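You operate a simulated robot arm through the tools that you are given. There is no shell and no other tool. Be economical: measure what you need, move in short steps, check, and stop when the job is done.

Carry out the task below with a simulated two-armed robot. There is one attempt and no reset: what you move stays moved.

Task
Pick up the black mat with one hand, pass it to the other hand and put it on the top of the blue bench.

Only the result counts: the job must be done as asked and must still hold three seconds after the hand-in. Knocking over, shifting, dropping, spilling or breaking anything else fails it.

Robot
Two 6-joint arms with two-finger grippers on one trunk, on a base that drives. Base frame: it is fixed to the floor where the robot stands at the start and does not move with it; the origin is under the middle of the robot, x ahead of it, y to its left, z up; the surface under the hand at the start is at about z = 800. Lengths are in mm, angles in degrees, forces in N, time in s.
The left shoulder is at the start at [60, 143, 850], the right one opposite. With the tool pointing down near the work surface each hand reaches from about 300 to 720 mm from the robot's upright axis, wherever it stands, measured 20 degrees to its own side. Places, roughly: top of the blue bench [900, -3200, 900]. Payload 2.45 kg a hand.
Tool frame (each hand has its own): the origin (TCP) lies between the finger pads and is the grasp point; the fingertips stand 26 mm ahead of it; z points along the fingers, y is the line along which they close. Largest opening 96 mm; the body of the gripper starts 69 mm behind the TCP.
Orientation is told as [roll, pitch, yaw] about the base's x, y, z axes, in that order, counted from this pose: with the fingers straight down and closing along the base's y, the tool's x points along the base's -x, its y along +y and its z along -z.

Tools
- The arms move only by the tool servo_tool. It takes "left_series", "right_series" or both (then of equal length, played together; a hand with none holds still); each is one flat list of numbers, 7 for each row, row after row: the turn, a rotation vector about the tool's x, y, z in degrees, then the shift along the tool's x, y, z in mm, then the gripper command, from -1 (shut) to 1 (fully open), values between in proportion. In form: [rx, ry, rz, tx, ty, tz, gripper, rx, ry, rz, tx, ty, tz, gripper, ...]. A call has 1 to 20 rows; each row is the pose to reach, as a shift and turn from the pose commanded when the call began, along the tool's axes at that moment. A row lasts 0.2 s, in which the tool goes at most 50 mm and 8.6 degrees; a call with a longer step from one row to the next is refused whole, and so is a gripper value outside its range. Where a pose cannot be reached the arm comes as near as it can. A force on the tool above 40 N (or 10 N above the force at the start of the call, whichever is more), or a blocked arm, ends the call early, and 0.2 s more pass. Each finger halts on what it meets, pressing with about 38 N; the grip force reading is that of the motor and also rises with nothing between the fingers. The clock runs only during rows and for 0.2 s after the last one: add rows that repeat a pose to give the fingers time. It gives the time, the measured TCP pose, the force on the tool (base axes), the opening and the grip force at its end, in the units of the frame above (readings bear some noise), with the torque about the TCP (base axes, N m) and any sound that the robot's microphone picked up, and new pictures: "views" is both (left out), scene, wrist or none (wrist: the cameras of the hands that moved).
- Cameras (640 x 400 px; columns grow to the right, rows downward): "scene" is now at [138.7, -5.9, 1454.8]; the picture's right is [-0.06, -1.00, 0.00], its down [-0.75, 0.04, -0.66] and it looks along [0.66, -0.04, -0.75] (base axes); focal length 272 px, centre (320, 200). "left" rides on the left gripper at [82, -3, -98] in its tool frame; the picture's right is [0.04, 1.00, 0.00], its down [-0.73, 0.03, -0.68] and it looks along [-0.68, 0.03, 0.73] (tool axes); focal length 256 px, centre (320, 200). "right" rides on the right gripper at [82, 3, -98] in its tool frame; the picture's right is [-0.04, 1.00, 0.00], its down [-0.73, -0.03, -0.68] and it looks along [-0.68, -0.03, 0.73] (tool axes); focal length 256 px, centre (320, 200). There is no depth. A picture from a camera that has moved, and an enlarged one, comes with that camera's place and axes in the base frame and with its lens.
- raise_lower(by): slides the trunk up (or, below 0, down) by that many mm; the arms and the scene camera ride with it, the base frame stays. It gives what a move gives, with no picture.
- roll_base(legs): drives the robot by 1 to 6 legs, each [ahead, turn to the left] in mm and degrees, along the robot's own axes; the way and the turn of a leg run together, so that a leg with both is an arc; at most 1500 mm and 180 degrees a leg. The arms and the cameras ride along, it lands a little off, and it stops where it bumps. It gives what a move gives, and a new picture of the scene camera.
- head_to(pan, tilt): turns the head with the scene camera to pan (to the left, within 86 degrees either way) and tilt (down, from -29 to 69), counted from straight ahead of the robot. It gives what a move gives, and a new picture of the scene camera.
- zoom(camera, box): a new picture of the part [left, top, right, bottom] of that camera's present view, enlarged. The clock stands still meanwhile.
- close_job(): hands the job in; it is judged then, once.

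Work in short steps. Places have to be worked out from the pictures, the camera data and where the tool is seen: move nearer, look again, correct. Check each grasp and each placing, and mend what went wrong. You have 120 turns and 260 pictures in all, those below and enlarged ones among them. Open the grippers and draw the arms clear of the work before you hand the job in, unless the task says otherwise; then end with one line.

The tools are called after "Emit:" as a command line: name --argument value ..., lists and objects as JSON in quotes. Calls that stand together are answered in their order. servo_tool: Moves the arms, as the interface text tells. Its arguments: {"type":"object","properties":{"left_series":{"type":"array"},"right_series":{"type":"array"},"views":{"type":"string","enum":["both","scene","wrist","none"]}},"required":[]} The other tools are called the same way: raise_lower (by) slides the trunk up or down; roll_base (legs) drives the base; head_to (pan, tilt) turns the head that bears the scene camera; zoom (camera, box) takes an enlarged picture of a part of a camera's view; close_job () hands the job in.

At the start:

```text
clock: 0.0
left_position: [492.0, 130.5, 1081.5]
left_ee_rot: [0.0, 0.0, 0.1]
left_contact_force: [0.7, -0.8, 0.4]
left_ft_torque: [0.02, -0.02, 0.02]
left_width: 96.2
left_finger_force: 0.1
right_position: [447.3, -224.0, 1117.8]
right_ee_rot: [0.1, 0.0, 0.0]
right_contact_force: [-0.2, -0.1, 0.4]
right_ft_torque: [0.03, -0.04, -0.01]
right_width: 95.8
right_finger_force: 0.1
trunk travel left (down, up): [-475.0, 115.0]
robot x, y, heading: [2.1, -0.7, -0.0]
head pan, tilt: [-3.3, 48.5]
```

scene: 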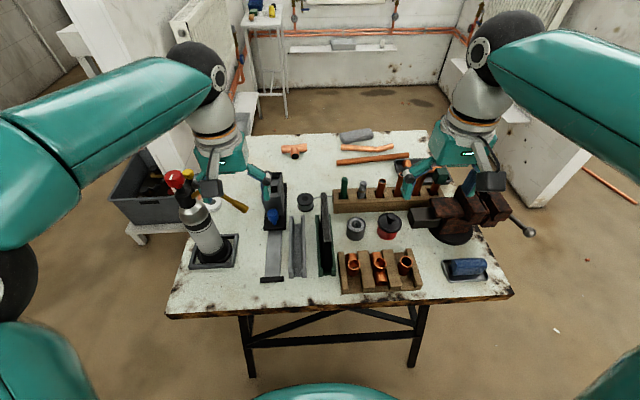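
right: 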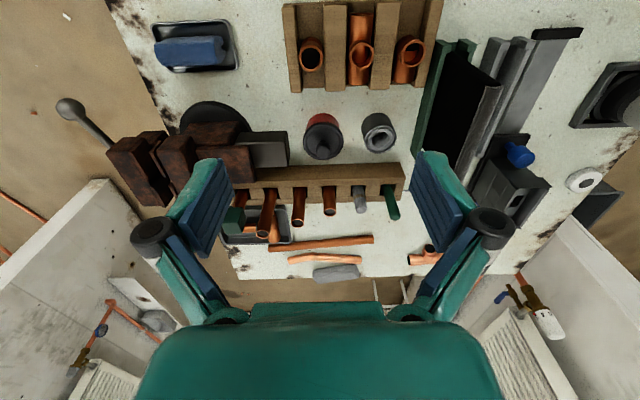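
left: 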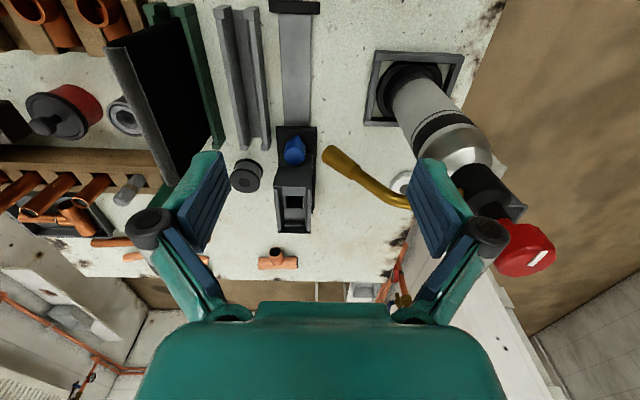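

The black mat seems to be the dark upright slab standing in a green rack, near scene pixel (325,235). I zoom in to check it from two cameras.

Emit:
zoom --camera "scene" --box '[240, 160, 400, 300]'

Emit:
zoom --camera "left" --box '[60, 0, 300, 220]'

Emit:
zoom --camera "right" --box '[380, 0, 620, 220]'

```text
2.86 times, centred on (320, 230) of scene
camera zoom: at [138.7, -5.9, 1454.8], right [-0.06, -1.0, 0.0], down [-0.75, 0.04, -0.66], along [0.66, -0.04, -0.75], focal length 776 px, centre (320, 114)
```

zoom: 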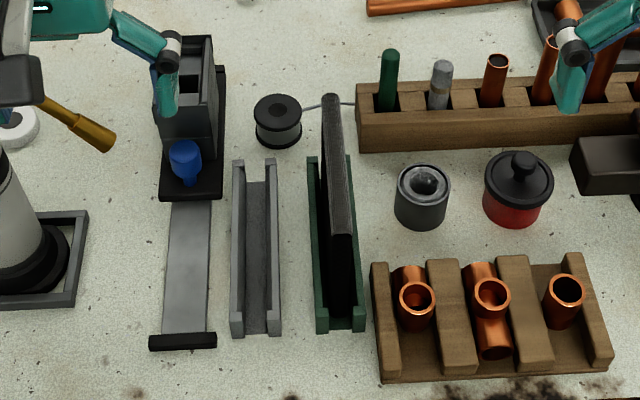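

```text
1.82 times, centred on (180, 110) of left
camera zoom: at [412.5, 127.6, 1179.6], right [-0.04, 1.0, 0.0], down [0.73, 0.03, 0.68], along [0.68, 0.03, -0.73], focal length 465 px, centre (574, 364)
```

zoom: 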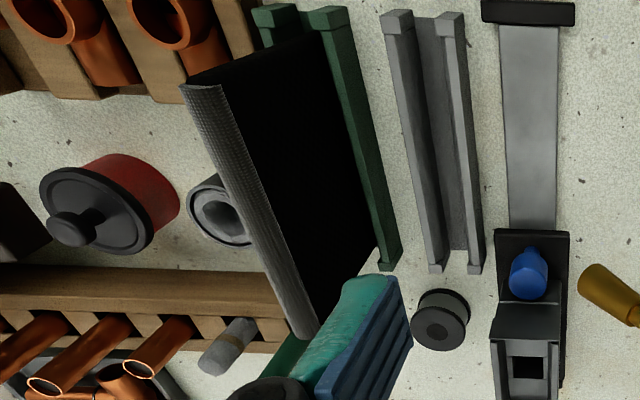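

```text
1.82 times, centred on (500, 110) of right
camera zoom: at [366.2, -220.2, 1217.6], right [0.04, 1.0, 0.0], down [0.73, -0.03, 0.68], along [0.68, -0.03, -0.73], focal length 465 px, centre (-7, 364)
```

zoom: 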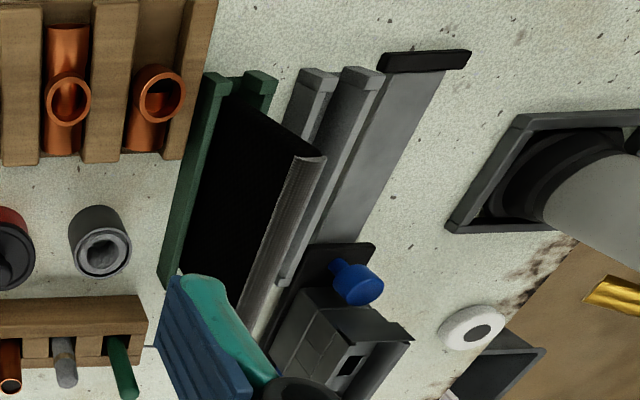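

The mat is a slab about 16 mm thick, standing in the green rack. Triangulated, it spans x≈472–621 at y≈-45, with its top at z≈930. I raise the left hand out of the way and bring the right hand over the middle of the mat.

Emit:
servo_tool --right_series '[0, 0, 0, -17, 30, 10, 1, 0, 0, 0, -34, 60, 20, 1, 0, 0, 0, -50, 90, 35, 1, 0, 0, 0, -67, 120, 50, 1, 0, 0, 0, -84, 150, 70, 1, 0, 0, 0, -100, 179, 90, 1, 0, 0, 0, -100, 179, 90, 1]' --left_series '[0, 0, 0, 0, 0, -20, 1, 0, 0, 0, 0, 0, -40, 1, 0, 0, 0, 0, 0, -60, 1, 0, 0, 0, 0, 0, -80, 1, 0, 0, 0, 0, 0, -80, 1, 0, 0, 0, 0, 0, -80, 1, 0, 0, 0, 0, 0, -80, 1]'

```text
clock: 1.6
left_position: [490.9, 128.7, 1161.5]
left_ee_rot: [0.0, 0.0, 0.2]
left_contact_force: [0.4, -0.8, 0.5]
left_ft_torque: [-0.03, -0.04, 0.0]
left_width: 96.0
left_finger_force: 0.1
right_position: [549.4, -43.3, 1029.6]
right_ee_rot: [0.0, 0.0, 0.0]
right_contact_force: [-0.1, -0.6, -0.3]
right_ft_torque: [0.01, -0.01, 0.01]
right_width: 96.3
right_finger_force: 0.1
trunk travel left (down, up): [-475.0, 115.0]
robot x, y, heading: [2.2, -1.5, 0.0]
head pan, tilt: [-3.3, 48.5]
camera scene: at [138.3, -6.1, 1454.9], right [-0.06, -1.0, 0.0], down [-0.75, 0.04, -0.66], along [0.66, -0.04, -0.75], focal length 272 px, centre (320, 200)
camera right: at [468.0, -39.0, 1130.1], right [0.04, 1.0, 0.0], down [0.73, -0.03, 0.68], along [0.68, -0.03, -0.73], focal length 256 px, centre (320, 200)
camera left: at [411.9, 126.0, 1260.0], right [-0.04, 1.0, 0.0], down [0.73, 0.03, 0.68], along [0.68, 0.03, -0.73], focal length 256 px, centre (320, 200)
```

scene: 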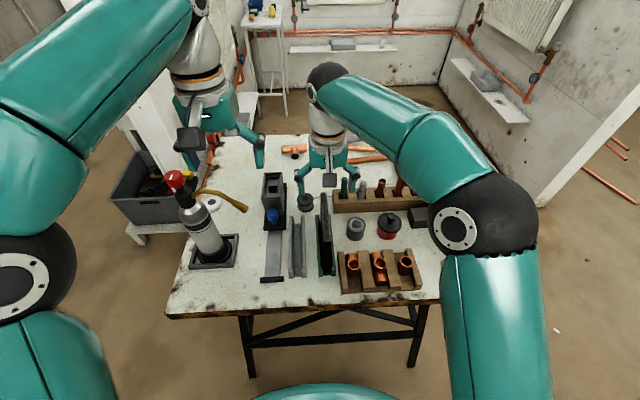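
right: 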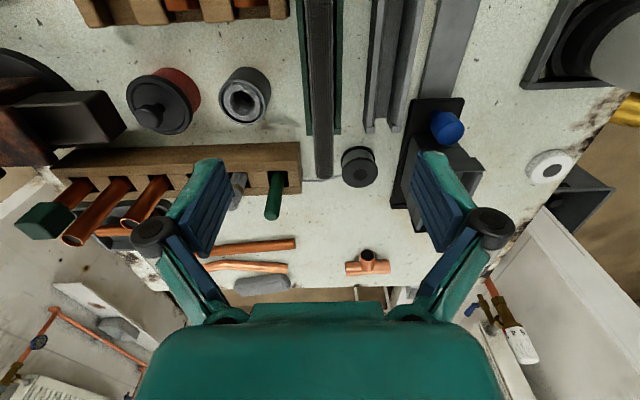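
left: 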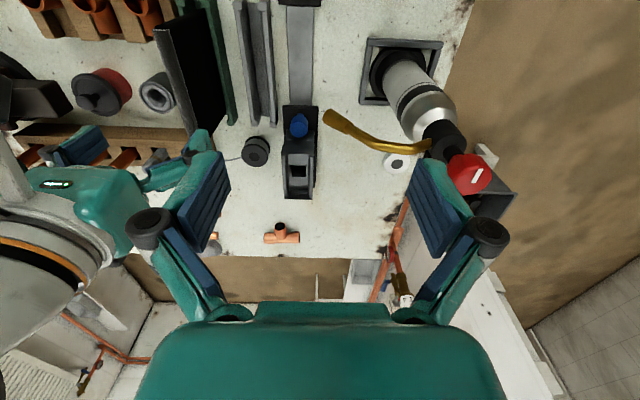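

The mat's top edge is centred under the right hand (y≈-42, x 480–625). I descend so the TCP is about 20 mm below the top edge, then close.

Emit:
servo_tool --right_series '[0, 0, 0, 0, 1, 30, 1, 0, 0, 0, 0, 1, 60, 1, 0, 0, 0, 0, 1, 90, 1, 0, 0, 0, 0, 1, 105, 1, 0, 0, 0, 0, 1, 118, 1, 0, 0, 0, 0, 1, 118, 1]' --views "both"

```text
clock: 3.0
left_position: [491.4, 129.0, 1160.9]
left_ee_rot: [0.1, 0.1, 0.0]
left_contact_force: [-0.4, 1.0, 0.0]
left_ft_torque: [-0.03, -0.01, 0.01]
left_width: 96.1
left_finger_force: 0.0
right_position: [548.7, -44.4, 912.4]
right_ee_rot: [-0.1, 0.0, -0.1]
right_contact_force: [-0.1, -0.2, -0.6]
right_ft_torque: [0.0, -0.01, 0.02]
right_width: 96.1
right_finger_force: 0.0
trunk travel left (down, up): [-475.0, 115.0]
robot x, y, heading: [-3.3, -1.9, 0.0]
head pan, tilt: [-3.3, 48.5]
camera scene: at [138.7, -5.9, 1454.8], right [-0.06, -1.0, 0.0], down [-0.75, 0.04, -0.66], along [0.66, -0.04, -0.75], focal length 272 px, centre (320, 200)
camera right: at [466.4, -40.4, 1010.5], right [0.04, 1.0, 0.0], down [0.73, -0.03, 0.68], along [0.68, -0.03, -0.73], focal length 256 px, centre (320, 200)
```

scene: 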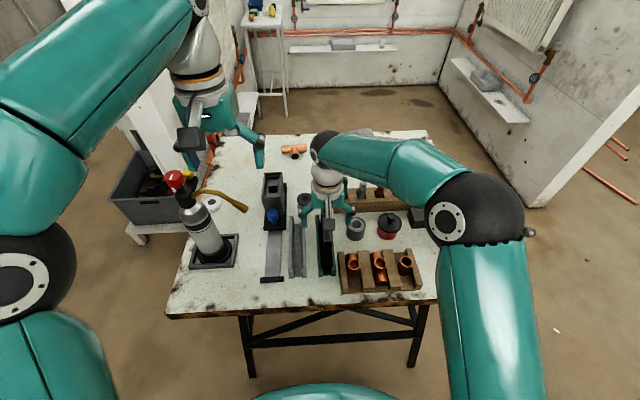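
right: 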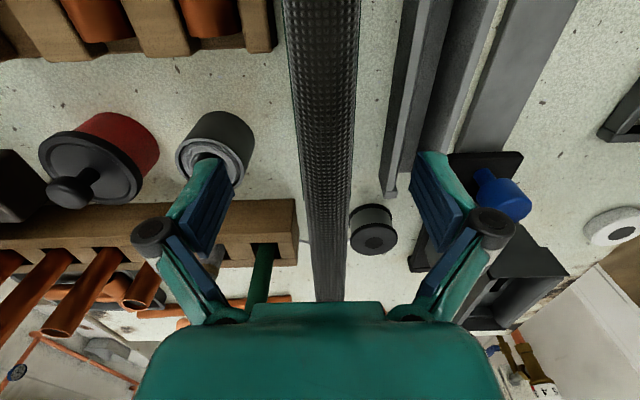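

The mat is centred between the fingers, so I close.

Emit:
servo_tool --right_series '[0, 0, 0, 0, 0, 0, -1, 0, 0, 0, 0, 0, 0, -1, 0, 0, 0, 0, 0, 0, -1, 0, 0, 0, 0, 0, 0, -1, 0, 0, 0, 0, 0, 0, -1, 0, 0, 0, 0, 0, 0, -1]' --views "wrist"

```text
clock: 4.4
left_position: [491.9, 129.5, 1161.5]
left_ee_rot: [0.0, 0.0, 0.1]
left_contact_force: [0.4, -0.5, -0.1]
left_ft_torque: [0.01, 0.01, 0.0]
left_width: 96.0
left_finger_force: 0.1
right_position: [546.9, -43.7, 912.2]
right_ee_rot: [0.0, 0.2, 0.1]
right_contact_force: [0.7, 0.1, -0.8]
right_ft_torque: [0.04, -0.05, 0.03]
right_width: 15.3
right_finger_force: 38.1
trunk travel left (down, up): [-475.0, 115.0]
robot x, y, heading: [-1.5, -2.8, 0.1]
head pan, tilt: [-3.3, 48.5]
camera right: at [466.6, -40.3, 1010.7], right [0.04, 1.0, 0.0], down [0.73, -0.03, 0.68], along [0.68, -0.03, -0.73], focal length 256 px, centre (320, 200)
```

right: 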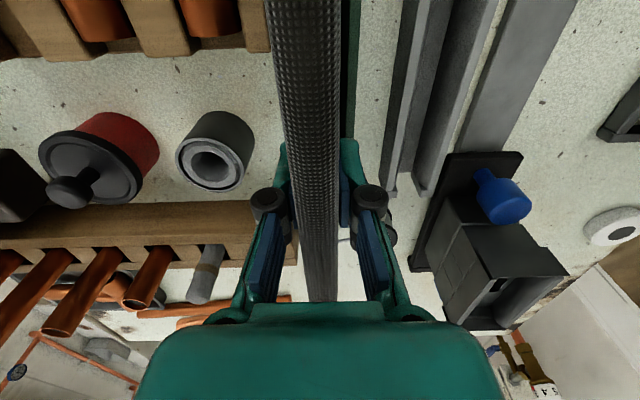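

The grip holds at 15 mm. I lift straight up, slowly at first.

Emit:
servo_tool --right_series '[0, 0, 0, 0, 0, -8, -1, 0, 0, 0, 0, 0, -20, -1, 0, 0, 0, 0, 0, -40, -1, 0, 0, 0, 0, 0, -60, -1, 0, 0, 0, 0, 0, -80, -1, 0, 0, 0, 0, 0, -105, -1, 0, 0, 0, 0, 0, -130, -1, 0, 0, 0, 0, 0, -155, -1, 0, 0, 0, 0, 0, -180, -1, 0, 0, 0, 0, 0, -180, -1]'

```text
clock: 6.6
left_position: [492.6, 129.6, 1161.7]
left_ee_rot: [-0.1, -0.1, 0.0]
left_contact_force: [-0.1, -0.1, 0.2]
left_ft_torque: [0.02, 0.01, 0.01]
left_width: 96.1
left_finger_force: 0.1
right_position: [548.8, -43.0, 1092.8]
right_ee_rot: [0.0, 0.1, 0.0]
right_contact_force: [0.3, 0.5, -0.9]
right_ft_torque: [-0.01, -0.03, 0.03]
right_width: 15.2
right_finger_force: 38.1
trunk travel left (down, up): [-475.0, 115.0]
robot x, y, heading: [0.7, 0.6, -0.1]
head pan, tilt: [-3.3, 48.5]
camera scene: at [139.2, -6.0, 1454.8], right [-0.06, -1.0, 0.0], down [-0.75, 0.04, -0.66], along [0.66, -0.04, -0.75], focal length 272 px, centre (320, 200)
camera right: at [466.9, -39.2, 1192.4], right [0.04, 1.0, 0.0], down [0.73, -0.03, 0.68], along [0.68, -0.03, -0.73], focal length 256 px, centre (320, 200)
```

scene: 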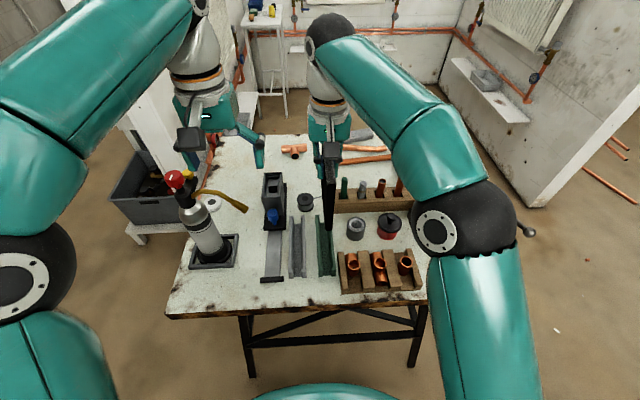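
right: 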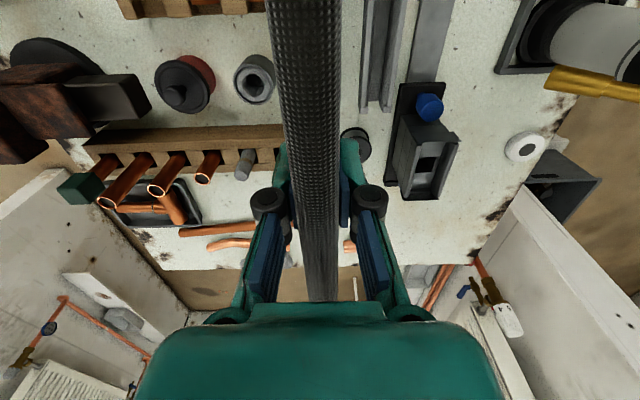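

The mat is lifted clear of the rack and everything else. Before choosing where to do the handover, I look to the right (the bench) and to the left.

Emit:
head_to --pan -80 --tilt 25

Emit:
head_to --pan 80 --tilt 30

```text
clock: 8.1
left_position: [491.7, 128.7, 1160.9]
left_ee_rot: [0.0, -0.1, 0.2]
left_contact_force: [0.2, -0.4, 0.3]
left_ft_torque: [-0.03, -0.01, 0.0]
left_width: 96.1
left_finger_force: 0.0
right_position: [548.7, -43.0, 1093.4]
right_ee_rot: [-0.1, 0.1, 0.0]
right_contact_force: [0.6, 0.4, -0.1]
right_ft_torque: [0.0, 0.0, -0.02]
right_width: 15.4
right_finger_force: 37.9
trunk travel left (down, up): [-475.0, 115.0]
robot x, y, heading: [4.2, -0.5, -0.2]
head pan, tilt: [-80.0, 25.0]
camera scene: at [77.0, -92.1, 1490.3], right [-0.98, -0.17, 0.0], down [-0.07, 0.42, -0.91], along [0.16, -0.89, -0.42], focal length 272 px, centre (320, 200)
```

scene: 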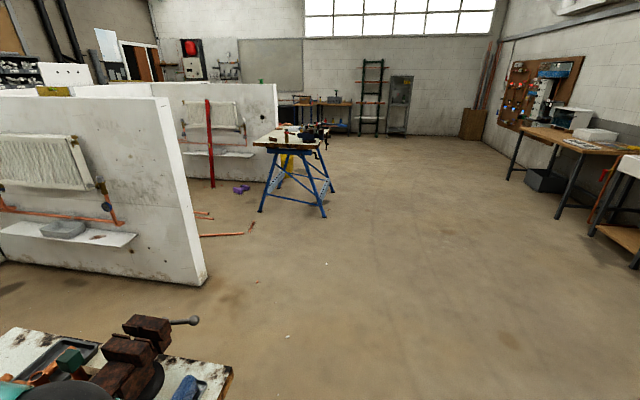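

```text
clock: 10.6
left_position: [492.4, 129.0, 1161.0]
left_ee_rot: [0.0, 0.0, 0.2]
left_contact_force: [0.2, -0.5, 0.3]
left_ft_torque: [-0.01, -0.01, 0.0]
left_width: 96.1
left_finger_force: 0.0
right_position: [548.2, -42.2, 1092.9]
right_ee_rot: [0.0, 0.1, 0.0]
right_contact_force: [0.6, 0.2, -2.2]
right_ft_torque: [0.0, -0.02, -0.02]
right_width: 15.4
right_finger_force: 38.0
trunk travel left (down, up): [-475.0, 115.0]
robot x, y, heading: [3.4, -1.7, -0.1]
head pan, tilt: [80.0, 30.0]
camera scene: at [76.6, 87.7, 1482.4], right [0.98, -0.17, 0.0], down [-0.09, -0.49, -0.87], along [0.15, 0.85, -0.5], focal length 272 px, centre (320, 200)
```

scene: 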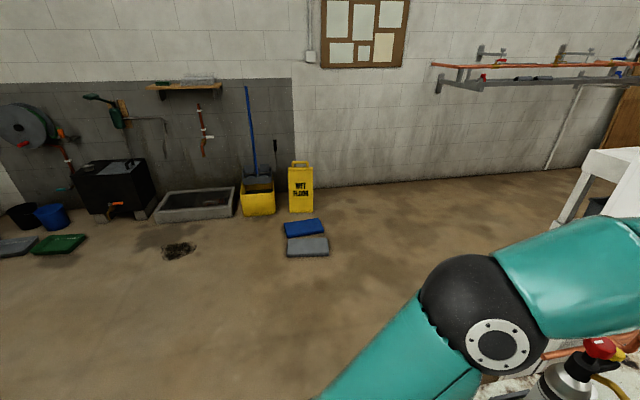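

The blue bench is the blue-legged stand on the right, and the floor between us is open. I back straight away from the table so the handover happens over free floor.

Emit:
roll_base --legs '[[-550, 0]]'

Emit:
head_to --pan 0 --tilt 40

```text
clock: 13.8
left_position: [-63.0, 131.3, 1161.5]
left_ee_rot: [0.1, -0.1, 0.9]
left_contact_force: [-0.2, -0.7, 0.7]
left_ft_torque: [0.01, -0.03, 0.01]
left_width: 95.8
left_finger_force: 0.0
right_position: [-3.8, -37.3, 1093.7]
right_ee_rot: [0.0, 0.0, 0.8]
right_contact_force: [0.0, 0.7, -1.2]
right_ft_torque: [-0.03, -0.06, 0.01]
right_width: 15.5
right_finger_force: 37.7
trunk travel left (down, up): [-475.0, 115.0]
robot x, y, heading: [-551.4, -4.2, 1.0]
head pan, tilt: [80.0, 30.0]
camera scene: at [-477.7, 85.0, 1482.5], right [0.99, -0.16, 0.0], down [-0.08, -0.49, -0.87], along [0.14, 0.85, -0.5], focal length 272 px, centre (320, 200)
```

scene: 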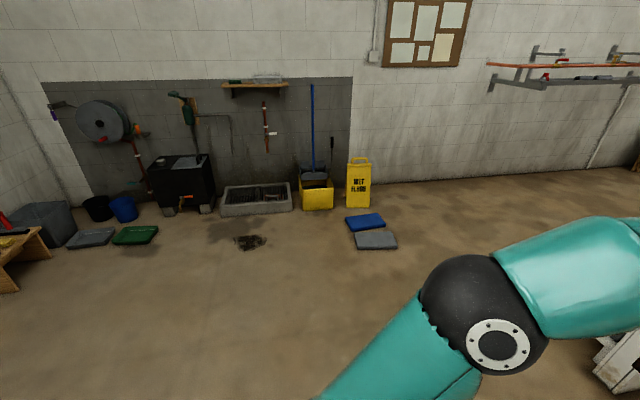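

```text
clock: 15.3
left_position: [-61.8, 133.1, 1160.7]
left_ee_rot: [0.0, 0.0, 0.9]
left_contact_force: [0.2, 0.2, -0.4]
left_ft_torque: [0.0, -0.02, -0.02]
left_width: 95.9
left_finger_force: 0.1
right_position: [-2.3, -37.5, 1093.7]
right_ee_rot: [0.1, 0.0, 0.9]
right_contact_force: [0.5, -0.6, -1.8]
right_ft_torque: [0.04, -0.01, 0.01]
right_width: 15.1
right_finger_force: 38.0
trunk travel left (down, up): [-475.0, 115.0]
robot x, y, heading: [-556.2, -5.9, 0.6]
head pan, tilt: [0.0, 40.0]
camera scene: at [-406.1, -3.0, 1467.0], right [0.02, -1.0, 0.0], down [-0.64, -0.01, -0.77], along [0.77, 0.01, -0.64], focal length 272 px, centre (320, 200)
```

scene: 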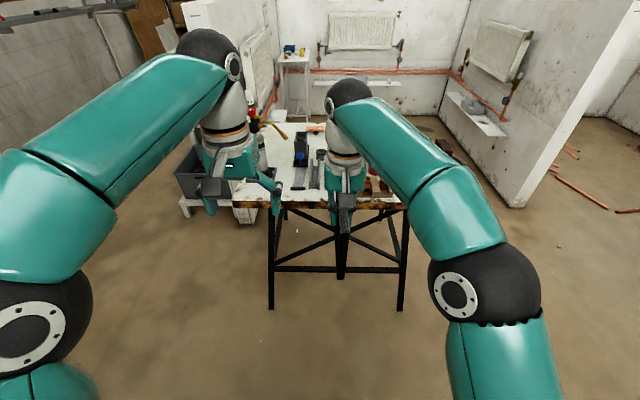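

The robot is now clear of the table. I turn both hands toward each other: right fingers pointing left with the mat lying flat, left fingers pointing right. They stay well separated for now.

Emit:
servo_tool --right_series '[-8.18, 0, 0, 5.6, -5, 0, -1, -16.36, 0, 0, 11.3, -10, 0, -1, -24.55, 0, 0, 16.9, -15, 0, -1, -32.73, 0, 0, 22.5, -20, 0, -1, -40.91, 0, 0, 28.2, -25, 0, -1, -49.09, 0, 0, 33.8, -30, 0, -1, -57.27, 0, 0, 39.5, -35, 0, -1, -65.45, 0, 0, 45.1, -40, 0, -1, -73.64, 0, 0, 50.7, -45, 0, -1, -81.82, 0, 0, 56.4, -50, 0, -1, -90, 0, 0, 62, -55, 0, -1, -90, 0, 0, 62, -55, 0, -1]' --left_series '[8.18, 0, 0, 0, 9, 5.5, 1, 16.36, 0, 0, 0, 18, 11, 1, 24.55, 0, 0, 0, 27, 16.5, 1, 32.73, 0, 0, 0, 36, 22, 1, 40.91, 0, 0, 0, 45, 27, 1, 49.09, 0, 0, 0, 54, 33, 1, 57.27, 0, 0, 0, 64, 38, 1, 65.45, 0, 0, 0, 73, 44, 1, 73.64, 0, 0, 0, 82, 49, 1, 81.82, 0, 0, 0, 91, 55, 1, 90, 0, 0, 0, 100, 60, 1, 90, 0, 0, 0, 100, 60, 1]'

```text
clock: 17.9
left_position: [-64.0, 232.5, 1099.4]
left_ee_rot: [-90.1, -0.1, 0.9]
left_contact_force: [-0.4, -0.7, 0.4]
left_ft_torque: [-0.01, -0.03, 0.0]
left_width: 95.7
left_finger_force: 0.1
right_position: [-63.5, -93.8, 1091.9]
right_ee_rot: [90.0, 0.1, 0.8]
right_contact_force: [0.4, 0.2, -0.7]
right_ft_torque: [-0.04, 0.01, 0.01]
right_width: 15.2
right_finger_force: 37.6
trunk travel left (down, up): [-475.0, 115.0]
robot x, y, heading: [-550.5, -5.4, 0.8]
head pan, tilt: [0.0, 40.0]
camera scene: at [-406.7, -3.1, 1467.1], right [0.01, -1.0, 0.0], down [-0.64, -0.01, -0.77], along [0.77, 0.01, -0.64], focal length 272 px, centre (320, 200)
camera right: at [-143.8, -193.3, 1096.4], right [0.04, 0.0, 1.0], down [0.74, -0.67, -0.03], along [0.67, 0.74, -0.03], focal length 256 px, centre (320, 200)
camera left: at [-145.0, 330.8, 1103.5], right [-0.04, 0.0, -1.0], down [0.72, 0.69, -0.03], along [0.69, -0.72, -0.03], focal length 256 px, centre (320, 200)
```

scene: 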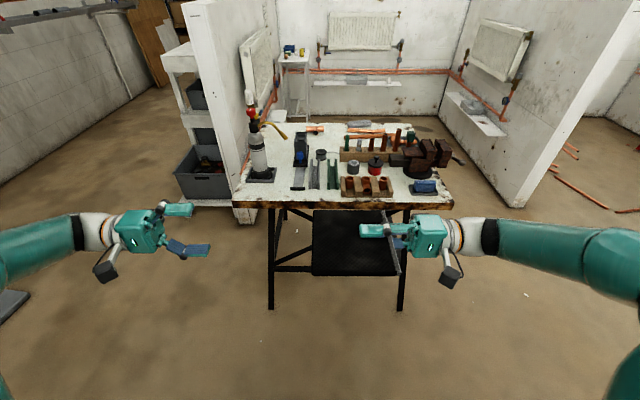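
right: 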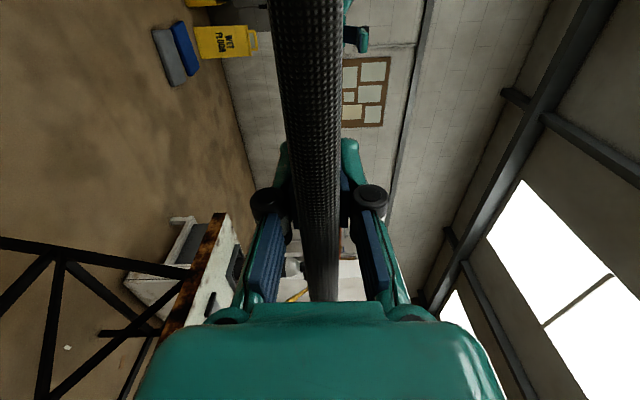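
left: 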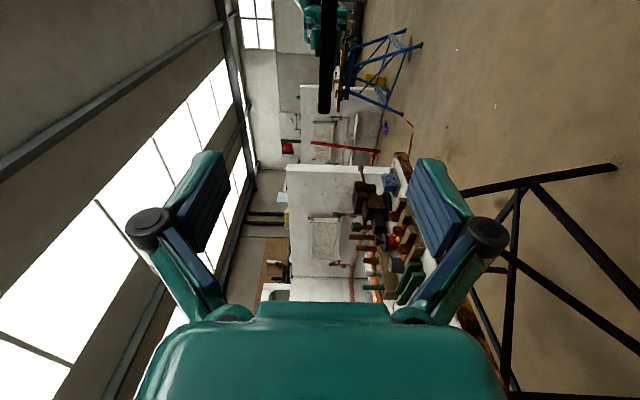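

The mat lies flat with its free edge at y≈13. I advance the left hand level with it, stopping just short of the final depth to check.

Emit:
servo_tool --left_series '[0, 0, 0, 0, 3, 40, 1, 0, 0, 0, 0, 7, 80, 1, 0, 0, 0, 0, 7, 120, 1, 0, 0, 0, 0, 7, 155, 1, 0, 0, 0, 0, 7, 185, 1, 0, 0, 0, 0, 7, 185, 1]'

```text
clock: 19.3
left_position: [-63.7, 46.6, 1093.5]
left_ee_rot: [-90.0, 0.1, 0.9]
left_contact_force: [0.2, 0.9, 0.1]
left_ft_torque: [0.01, 0.02, -0.01]
left_width: 96.2
left_finger_force: 0.1
right_position: [-63.1, -93.4, 1092.3]
right_ee_rot: [90.0, 0.1, 1.0]
right_contact_force: [0.8, 0.2, -1.9]
right_ft_torque: [-0.03, -0.05, 0.02]
right_width: 15.5
right_finger_force: 38.3
trunk travel left (down, up): [-475.0, 115.0]
robot x, y, heading: [-553.1, -3.0, 0.8]
head pan, tilt: [0.0, 40.0]
camera scene: at [-406.2, -2.9, 1467.0], right [0.01, -1.0, 0.0], down [-0.64, -0.01, -0.77], along [0.77, 0.01, -0.64], focal length 272 px, centre (320, 200)
camera left: at [-143.7, 143.3, 1097.5], right [-0.04, 0.0, -1.0], down [0.72, 0.69, -0.03], along [0.69, -0.72, -0.03], focal length 256 px, centre (320, 200)
```

scene: 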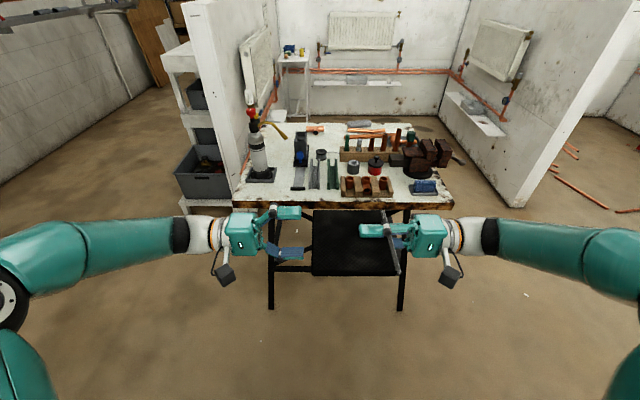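
left: 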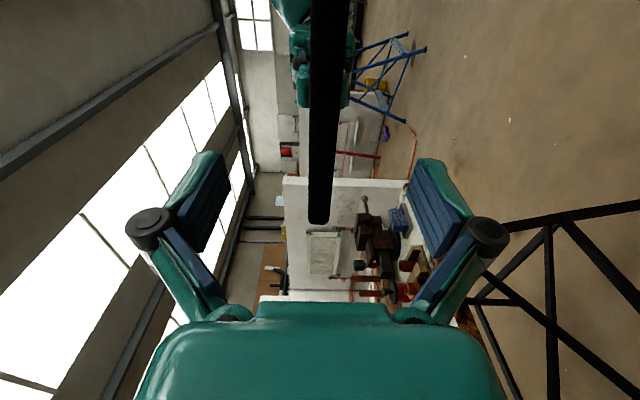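

The mat edge is centred between the open left fingers. I advance 51 mm more and close, keeping the right grip shut.

Emit:
servo_tool --left_series '[0, 0, 0, 0, 0, 20, 1, 0, 0, 0, 0, 0, 40, 1, 0, 0, 0, 0, 0, 51, 1, 0, 0, 0, 0, 0, 51, 0, 0, 0, 0, 0, 0, 51, -1, 0, 0, 0, 0, 0, 51, -1, 0, 0, 0, 0, 0, 51, -1, 0, 0, 0, 0, 0, 51, -1, 0, 0, 0, 0, 0, 51, -1, 0, 0, 0, 0, 0, 51, -1]'

```text
clock: 21.5
left_position: [-59.8, -4.2, 1093.9]
left_ee_rot: [-89.8, 0.1, 0.8]
left_contact_force: [1.1, -2.8, -8.5]
left_ft_torque: [0.44, -0.04, 0.03]
left_width: 15.2
left_finger_force: 37.2
right_position: [-62.6, -94.4, 1092.1]
right_ee_rot: [90.1, 0.0, 0.9]
right_contact_force: [0.0, 3.2, 8.3]
right_ft_torque: [0.43, 0.01, 0.02]
right_width: 15.2
right_finger_force: 38.1
trunk travel left (down, up): [-475.0, 115.0]
robot x, y, heading: [-554.0, -2.7, 0.7]
head pan, tilt: [0.0, 40.0]
camera scene: at [-406.2, -3.1, 1467.0], right [0.01, -1.0, 0.0], down [-0.64, -0.01, -0.77], along [0.77, 0.01, -0.64], focal length 272 px, centre (320, 200)
camera left: at [-140.6, 92.8, 1097.1], right [-0.04, 0.0, -1.0], down [0.72, 0.69, -0.03], along [0.69, -0.72, -0.03], focal length 256 px, centre (320, 200)
```

scene: 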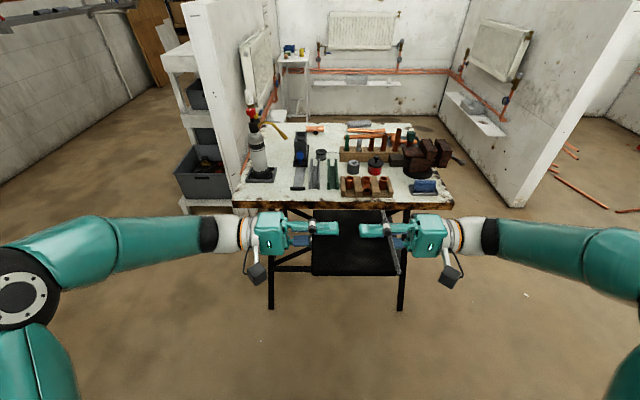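
left: 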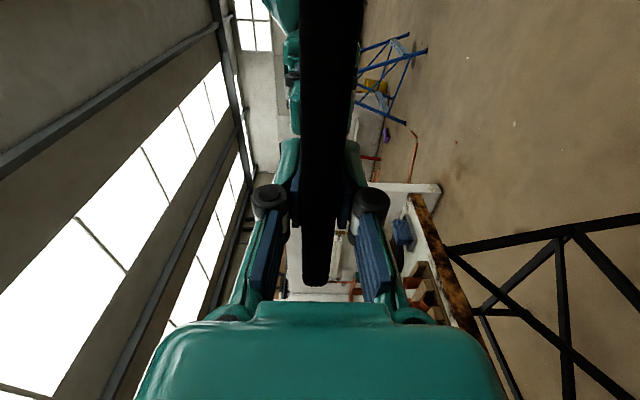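

Both hands hold the mat at 15 mm. I open the right hand fully and then withdraw it along its own axis.

Emit:
servo_tool --right_series '[0, 0, 0, 0, 0, 0, 1, 0, 0, 0, 0, 0, 0, 1, 0, 0, 0, 0, 0, 0, 1, 0, 0, 0, 0, 0, 0, 1, 0, 0, 0, 0, 0, -25, 1, 0, 0, 0, 0, 0, -60, 1, 0, 0, 0, 0, 0, -100, 1, 0, 0, 0, 0, 0, -140, 1, 0, 0, 0, 0, 0, -140, 1]'

```text
clock: 23.5
left_position: [-59.2, -4.2, 1094.8]
left_ee_rot: [-89.9, 0.0, 0.8]
left_contact_force: [0.2, 0.6, -1.9]
left_ft_torque: [0.06, -0.02, 0.03]
left_width: 15.1
left_finger_force: 37.5
right_position: [-62.4, -232.4, 1091.1]
right_ee_rot: [90.0, 0.1, 0.9]
right_contact_force: [-0.3, -0.4, 0.7]
right_ft_torque: [-0.01, 0.01, 0.02]
right_width: 95.9
right_finger_force: 0.0
trunk travel left (down, up): [-475.0, 115.0]
robot x, y, heading: [-551.6, -2.4, 0.6]
head pan, tilt: [0.0, 40.0]
camera scene: at [-406.3, -2.9, 1467.0], right [0.01, -1.0, 0.0], down [-0.64, -0.01, -0.77], along [0.77, 0.01, -0.64], focal length 272 px, centre (320, 200)
camera right: at [-142.5, -331.4, 1096.7], right [0.04, 0.0, 1.0], down [0.74, -0.67, -0.03], along [0.67, 0.74, -0.03], focal length 256 px, centre (320, 200)
```

scene: 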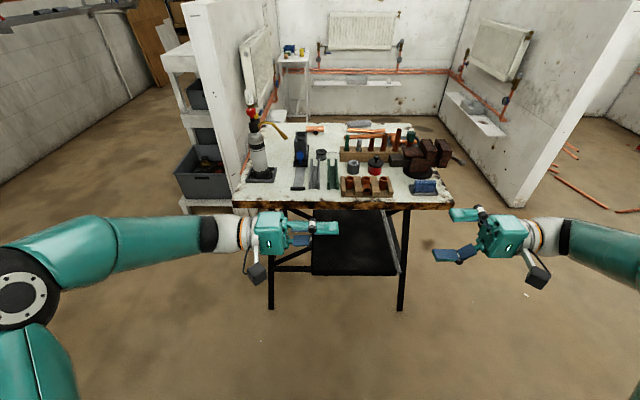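
right: 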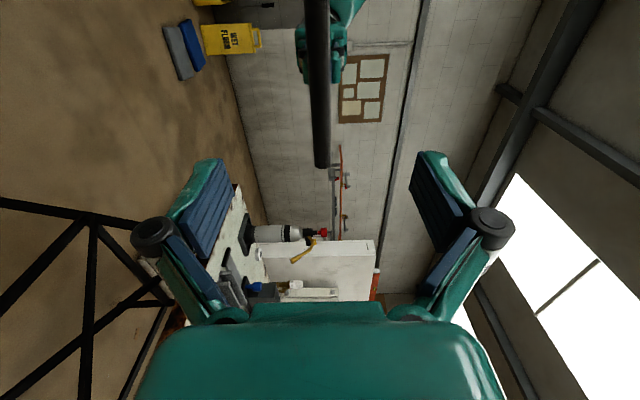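

The handover is done and the left hand alone holds the mat. I turn both hands back to pointing down and tuck them in for driving.

Emit:
servo_tool --right_series '[8.18, 0, 0, 5, 0, 0, 1, 16.36, 0, 0, 10, 0, 0, 1, 24.55, 0, 0, 15, 0, 0, 1, 32.73, 0, 0, 20, 0, 0, 1, 40.91, 0, 0, 25, 0, 0, 1, 49.09, 0, 0, 30, 0, 0, 1, 57.27, 0, 0, 35, 0, 0, 1, 65.45, 0, 0, 40, 0, 0, 1, 73.64, 0, 0, 45, 0, 0, 1, 81.82, 0, 0, 50, 0, 0, 1, 90, 0, 0, 60, 0, 0, 1, 90, 0, 0, 60, 0, 0, 1]' --left_series '[-8.18, 0, 0, 5, 0, -15, -1, -16.36, 0, 0, 10, 0, -30, -1, -24.55, 0, 0, 15, 0, -45, -1, -32.73, 0, 0, 20, 0, -60, -1, -40.91, 0, 0, 25, 0, -75, -1, -49.09, 0, 0, 30, 0, -90, -1, -57.27, 0, 0, 35, 0, -105, -1, -65.45, 0, 0, 40, 0, -120, -1, -73.64, 0, 0, 45, 0, -130, -1, -81.82, 0, 0, 50, 0, -140, -1, -90, 0, 0, 60, 0, -145, -1, -90, 0, 0, 60, 0, -145, -1]' --views "wrist"

```text
clock: 26.1
left_position: [-120.8, 140.0, 1095.1]
left_ee_rot: [0.0, -0.1, 0.9]
left_contact_force: [0.5, 1.0, -1.2]
left_ft_torque: [-0.05, -0.04, 0.01]
left_width: 15.3
left_finger_force: 38.4
right_position: [-120.7, -234.4, 1093.4]
right_ee_rot: [-0.2, 0.0, 0.9]
right_contact_force: [-0.5, 0.7, 0.1]
right_ft_torque: [0.05, 0.01, -0.03]
right_width: 96.1
right_finger_force: 0.1
trunk travel left (down, up): [-475.0, 115.0]
robot x, y, heading: [-554.0, -1.6, 0.8]
head pan, tilt: [0.0, 40.0]
camera right: at [-203.0, -232.8, 1192.5], right [0.02, 1.0, 0.0], down [0.73, -0.02, 0.68], along [0.68, -0.02, -0.73], focal length 256 px, centre (320, 200)
camera left: at [-200.5, 136.5, 1193.5], right [-0.06, 1.0, 0.0], down [0.73, 0.04, 0.68], along [0.68, 0.04, -0.73], focal length 256 px, centre (320, 200)
```

right: 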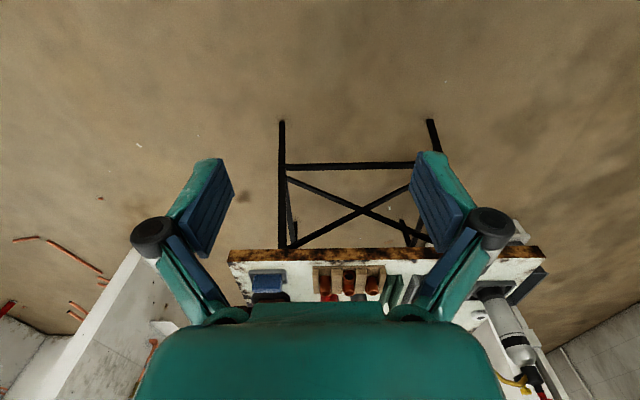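
left: 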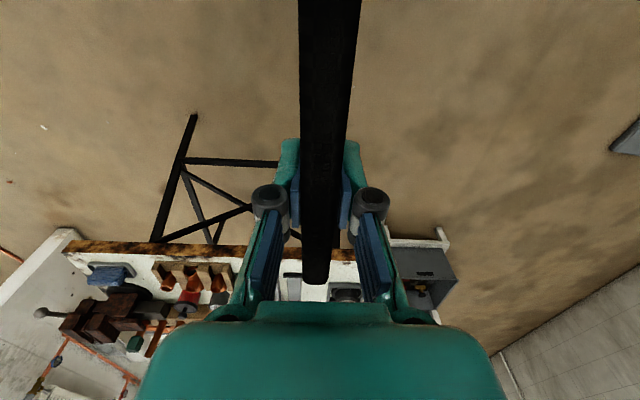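

The left hand holds the mat securely. I drive to about 1 m short of the bench: turn right, then go ahead over the open floor.

Emit:
roll_base --legs '[[0, -65], [1200, 0], [1000, 0]]'

Emit:
head_to --pan 0 --tilt 20

```text
clock: 40.6
left_position: [650.9, -2375.0, 1095.2]
left_ee_rot: [0.0, 0.1, -64.9]
left_contact_force: [0.6, -0.4, -1.4]
left_ft_torque: [-0.01, 0.01, -0.01]
left_width: 15.5
left_finger_force: 38.4
right_position: [309.5, -2530.8, 1092.6]
right_ee_rot: [0.0, 0.0, -64.8]
right_contact_force: [-0.3, -1.1, -0.2]
right_ft_torque: [0.02, 0.02, 0.0]
right_width: 96.1
right_finger_force: 0.0
trunk travel left (down, up): [-475.0, 115.0]
robot x, y, heading: [337.6, -2040.9, -64.7]
head pan, tilt: [0.0, 40.0]
camera scene: at [402.7, -2176.5, 1466.9], right [-0.9, -0.43, 0.0], down [-0.27, 0.58, -0.77], along [0.33, -0.69, -0.64], focal length 272 px, centre (320, 200)
```

scene: 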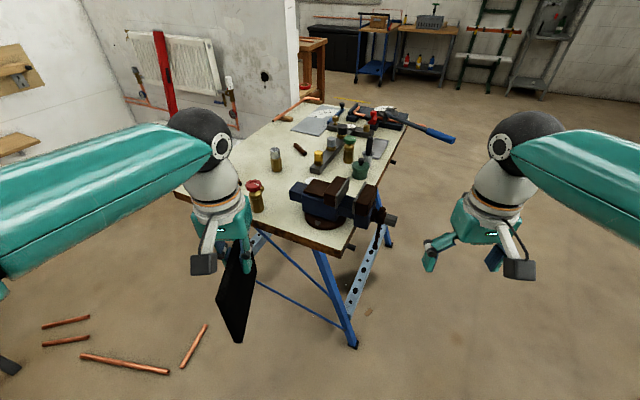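

```text
clock: 41.4
left_position: [651.8, -2375.4, 1094.6]
left_ee_rot: [0.1, 0.1, -64.8]
left_contact_force: [0.5, -0.2, -1.9]
left_ft_torque: [-0.05, -0.01, 0.01]
left_width: 15.3
left_finger_force: 38.0
right_position: [309.0, -2529.5, 1093.5]
right_ee_rot: [0.0, 0.2, -64.7]
right_contact_force: [-0.5, 0.1, 1.1]
right_ft_torque: [-0.03, -0.01, 0.01]
right_width: 96.0
right_finger_force: 0.1
trunk travel left (down, up): [-475.0, 115.0]
robot x, y, heading: [344.9, -2042.1, -64.6]
head pan, tilt: [0.0, 20.0]
camera scene: at [405.9, -2183.3, 1498.3], right [-0.9, -0.43, 0.0], down [-0.15, 0.31, -0.94], along [0.4, -0.85, -0.34], focal length 272 px, centre (320, 200)
```

scene: 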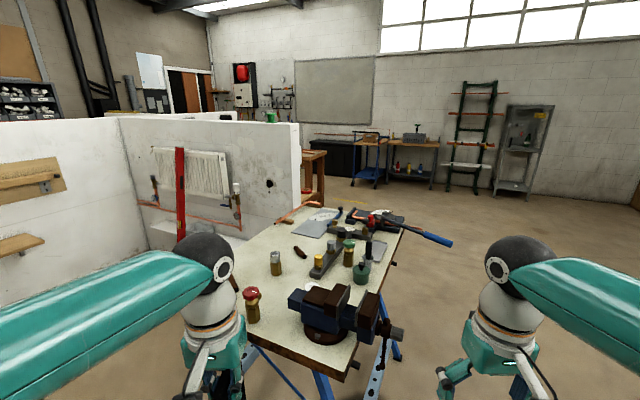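

The bench top spans about x 540–1155 and starts at y≈-2615. Its left-front part, around (1020,-2745), looks free, with a red-capped can near (862,-2664) and the vise near (640,-2700). To square up without sweeping the arms over the bench, I turn right over open floor, reverse, and turn to face it from further back.

Emit:
roll_base --legs '[[0, -102.4], [-533, 0], [0, 77]]'

Emit:
head_to --pan 8 --tilt 32

```text
clock: 45.3
left_position: [82.9, -2420.3, 1095.0]
left_ee_rot: [0.2, 0.1, -142.0]
left_contact_force: [-1.3, 1.0, -2.4]
left_ft_torque: [-0.01, -0.08, -0.01]
left_width: 15.4
left_finger_force: 37.8
right_position: [-144.2, -2120.3, 1093.5]
right_ee_rot: [0.1, 0.1, -142.1]
right_contact_force: [-0.2, -0.2, -1.4]
right_ft_torque: [0.02, -0.06, 0.0]
right_width: 95.7
right_finger_force: 0.1
trunk travel left (down, up): [-475.0, 115.0]
robot x, y, heading: [372.4, -2080.2, -143.9]
head pan, tilt: [0.0, 20.0]
stopped in leg 1: the robot was blocked; the commanded pose is now the measured one
camera scene: at [245.7, -2173.7, 1498.2], right [-0.59, 0.81, 0.0], down [0.28, 0.2, -0.94], along [-0.76, -0.55, -0.34], focal length 272 px, centre (320, 200)
```

scene: 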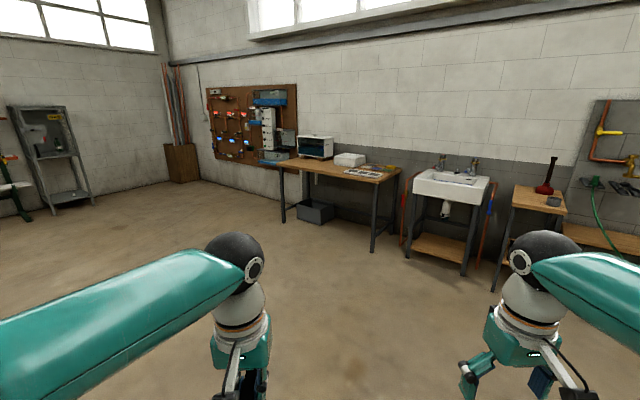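

```text
clock: 46.0
left_position: [85.9, -2421.8, 1096.5]
left_ee_rot: [0.1, 0.1, -141.8]
left_contact_force: [-0.6, -0.1, -0.6]
left_ft_torque: [-0.01, -0.03, -0.02]
left_width: 15.3
left_finger_force: 38.0
right_position: [-140.9, -2121.9, 1094.8]
right_ee_rot: [0.1, -0.1, -142.1]
right_contact_force: [0.5, 1.0, -0.8]
right_ft_torque: [-0.03, 0.01, 0.04]
right_width: 96.0
right_finger_force: 0.0
trunk travel left (down, up): [-475.0, 115.0]
robot x, y, heading: [372.6, -2082.3, -143.7]
head pan, tilt: [8.0, 32.0]
camera scene: at [259.7, -2182.0, 1479.3], right [-0.7, 0.72, 0.0], down [0.38, 0.37, -0.85], along [-0.61, -0.59, -0.53], focal length 272 px, centre (320, 200)
```

scene: 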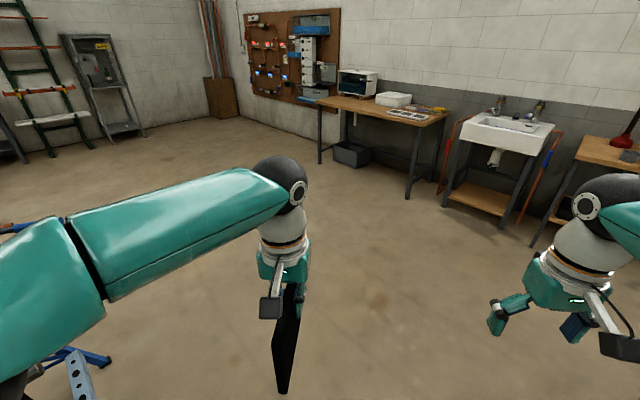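

The turn was blocked at -144°. I look left toward the bench to see what was touched.

Emit:
head_to --pan 75 --tilt 40

Emit:
head_to --pan 45 --tilt 60

```text
clock: 47.4
left_position: [84.8, -2422.4, 1095.6]
left_ee_rot: [0.1, 0.0, -141.9]
left_contact_force: [0.0, -0.9, -1.2]
left_ft_torque: [-0.01, -0.02, 0.0]
left_width: 15.3
left_finger_force: 38.6
right_position: [-140.4, -2120.8, 1096.1]
right_ee_rot: [0.0, -0.1, -141.9]
right_contact_force: [0.6, 0.8, -1.0]
right_ft_torque: [0.0, 0.02, 0.01]
right_width: 95.8
right_finger_force: 0.1
trunk travel left (down, up): [-475.0, 115.0]
robot x, y, heading: [373.5, -2085.9, -143.8]
head pan, tilt: [75.0, 40.0]
camera scene: at [354.8, -2199.5, 1467.1], right [-0.93, -0.36, 0.0], down [-0.23, 0.6, -0.77], along [0.28, -0.71, -0.64], focal length 272 px, centre (320, 200)
```

scene: 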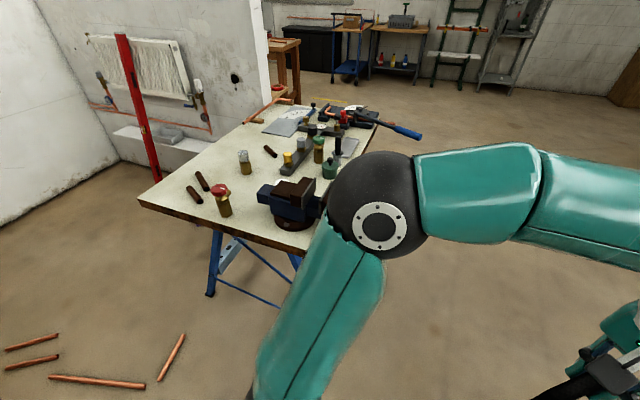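

```text
clock: 48.4
left_position: [84.7, -2421.6, 1096.3]
left_ee_rot: [0.0, 0.0, -142.0]
left_contact_force: [-0.6, 0.4, -2.2]
left_ft_torque: [0.03, 0.05, -0.03]
left_width: 15.3
left_finger_force: 38.3
right_position: [-140.8, -2121.1, 1094.5]
right_ee_rot: [0.0, 0.0, -141.9]
right_contact_force: [-0.5, 0.6, -0.9]
right_ft_torque: [0.02, 0.01, 0.0]
right_width: 96.0
right_finger_force: 0.0
trunk travel left (down, up): [-475.0, 115.0]
robot x, y, heading: [372.9, -2083.9, -144.0]
head pan, tilt: [45.0, 60.0]
camera scene: at [314.0, -2186.0, 1440.3], right [-0.99, 0.15, 0.0], down [0.13, 0.86, -0.5], along [-0.08, -0.49, -0.87], focal length 272 px, centre (320, 200)
```

scene: 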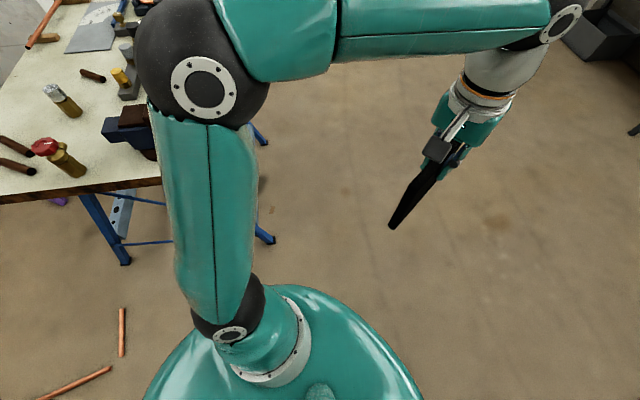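

The bench items seem undisturbed and the left elbow isn't clearly touching anything. I check the right side and rear for what blocked the turn.

Emit:
head_to --pan -80 --tilt 40

Emit:
head_to --pan 86 --tilt 60

```text
clock: 50.4
left_position: [85.4, -2420.8, 1096.5]
left_ee_rot: [0.0, 0.1, -141.9]
left_contact_force: [0.3, 0.5, -1.9]
left_ft_torque: [0.03, 0.03, -0.01]
left_width: 15.5
left_finger_force: 38.2
right_position: [-140.4, -2122.0, 1095.1]
right_ee_rot: [-0.1, 0.0, -142.0]
right_contact_force: [0.8, 0.2, 0.2]
right_ft_torque: [0.0, -0.02, 0.0]
right_width: 96.1
right_finger_force: 0.0
trunk travel left (down, up): [-475.0, 115.0]
robot x, y, heading: [376.5, -2085.3, -143.7]
head pan, tilt: [-80.0, 40.0]
camera scene: at [262.9, -2061.3, 1467.0], right [0.69, 0.72, 0.0], down [0.46, -0.45, -0.77], along [-0.55, 0.53, -0.64], focal length 272 px, centre (320, 200)
```

scene: 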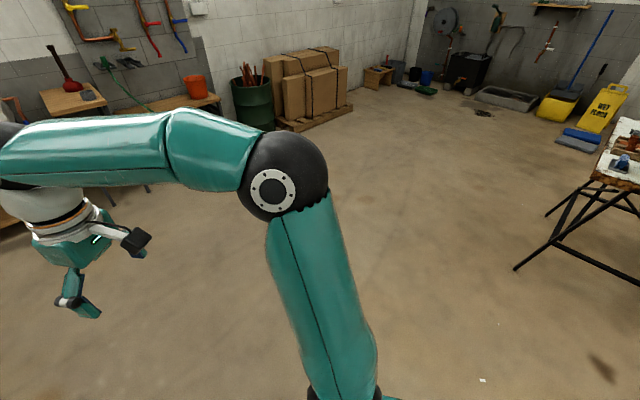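

```text
clock: 52.9
left_position: [85.5, -2421.5, 1094.9]
left_ee_rot: [0.0, 0.0, -141.9]
left_contact_force: [1.3, 0.2, -1.2]
left_ft_torque: [-0.04, 0.03, 0.01]
left_width: 15.3
left_finger_force: 37.3
right_position: [-140.9, -2121.4, 1094.0]
right_ee_rot: [0.0, 0.0, -142.1]
right_contact_force: [-0.4, -0.2, 1.1]
right_ft_torque: [0.02, -0.02, 0.06]
right_width: 95.9
right_finger_force: 0.1
trunk travel left (down, up): [-475.0, 115.0]
robot x, y, heading: [372.8, -2081.3, -144.1]
head pan, tilt: [85.9, 60.0]
camera scene: at [359.6, -2176.6, 1440.3], right [-0.85, -0.53, 0.0], down [-0.46, 0.73, -0.5], along [0.27, -0.42, -0.87], focal length 272 px, centre (320, 200)
```

scene: 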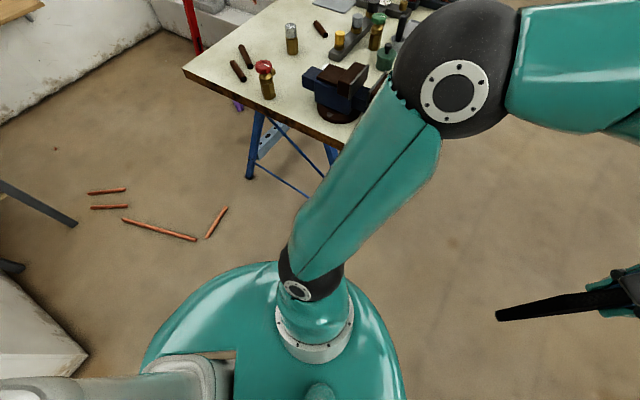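

Nothing visible touches the robot: the elbow is at z≈1313 over free floor, and hand forces are nil. The start view showed empty floor behind, so I try a short reverse away from the bench.

Emit:
roll_base --legs '[[-200, 0]]'

```text
clock: 54.5
left_position: [246.7, -2306.0, 1097.4]
left_ee_rot: [0.1, -0.1, -141.9]
left_contact_force: [0.1, 0.2, -1.3]
left_ft_torque: [-0.01, 0.01, -0.02]
left_width: 15.5
left_finger_force: 38.1
right_position: [19.9, -2004.6, 1095.7]
right_ee_rot: [0.1, 0.0, -141.8]
right_contact_force: [0.0, -0.4, 0.8]
right_ft_torque: [-0.04, 0.02, 0.03]
right_width: 95.8
right_finger_force: 0.0
trunk travel left (down, up): [-475.0, 115.0]
robot x, y, heading: [535.5, -1965.7, -143.8]
head pan, tilt: [85.9, 60.0]
camera scene: at [521.3, -2058.7, 1440.4], right [-0.85, -0.53, 0.0], down [-0.46, 0.73, -0.5], along [0.27, -0.42, -0.87], focal length 272 px, centre (320, 200)
```

scene: 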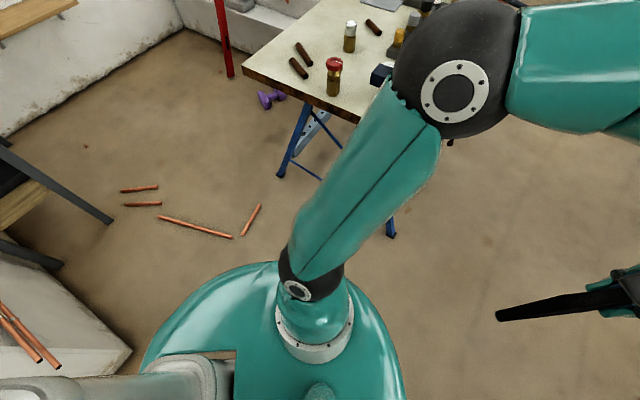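

Reversing works. I turn further right, reverse to x≈860, and turn back to face the bench squarely, still about 650 mm from its edge.

Emit:
roll_base --legs '[[0, -33], [-325, 0]]'

```text
clock: 58.5
left_position: [431.0, -2077.2, 1096.8]
left_ee_rot: [-0.1, 0.0, -174.2]
left_contact_force: [0.1, -0.8, -1.8]
left_ft_torque: [0.01, 0.05, 0.01]
left_width: 15.4
left_finger_force: 37.7
right_position: [400.2, -1702.2, 1095.7]
right_ee_rot: [0.0, 0.0, -174.2]
right_contact_force: [1.0, 0.1, 0.3]
right_ft_torque: [0.03, 0.02, -0.05]
right_width: 95.9
right_finger_force: 0.0
trunk travel left (down, up): [-475.0, 115.0]
robot x, y, heading: [859.0, -1949.3, -176.1]
head pan, tilt: [85.9, 60.0]
camera scene: at [796.4, -2024.2, 1440.3], right [-1.0, 0.0, 0.0], down [0.0, 0.87, -0.5], along [0.0, -0.5, -0.87], focal length 272 px, centre (320, 200)
```

scene: 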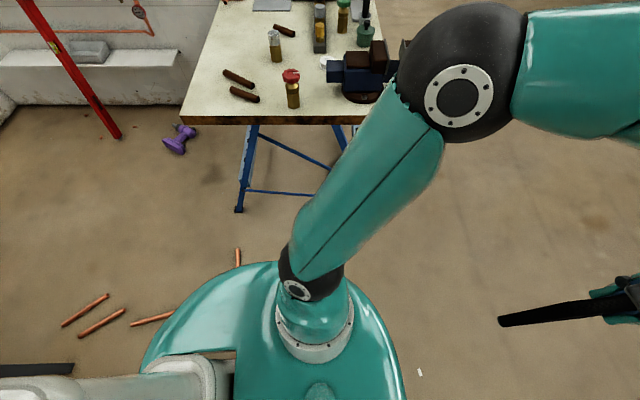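

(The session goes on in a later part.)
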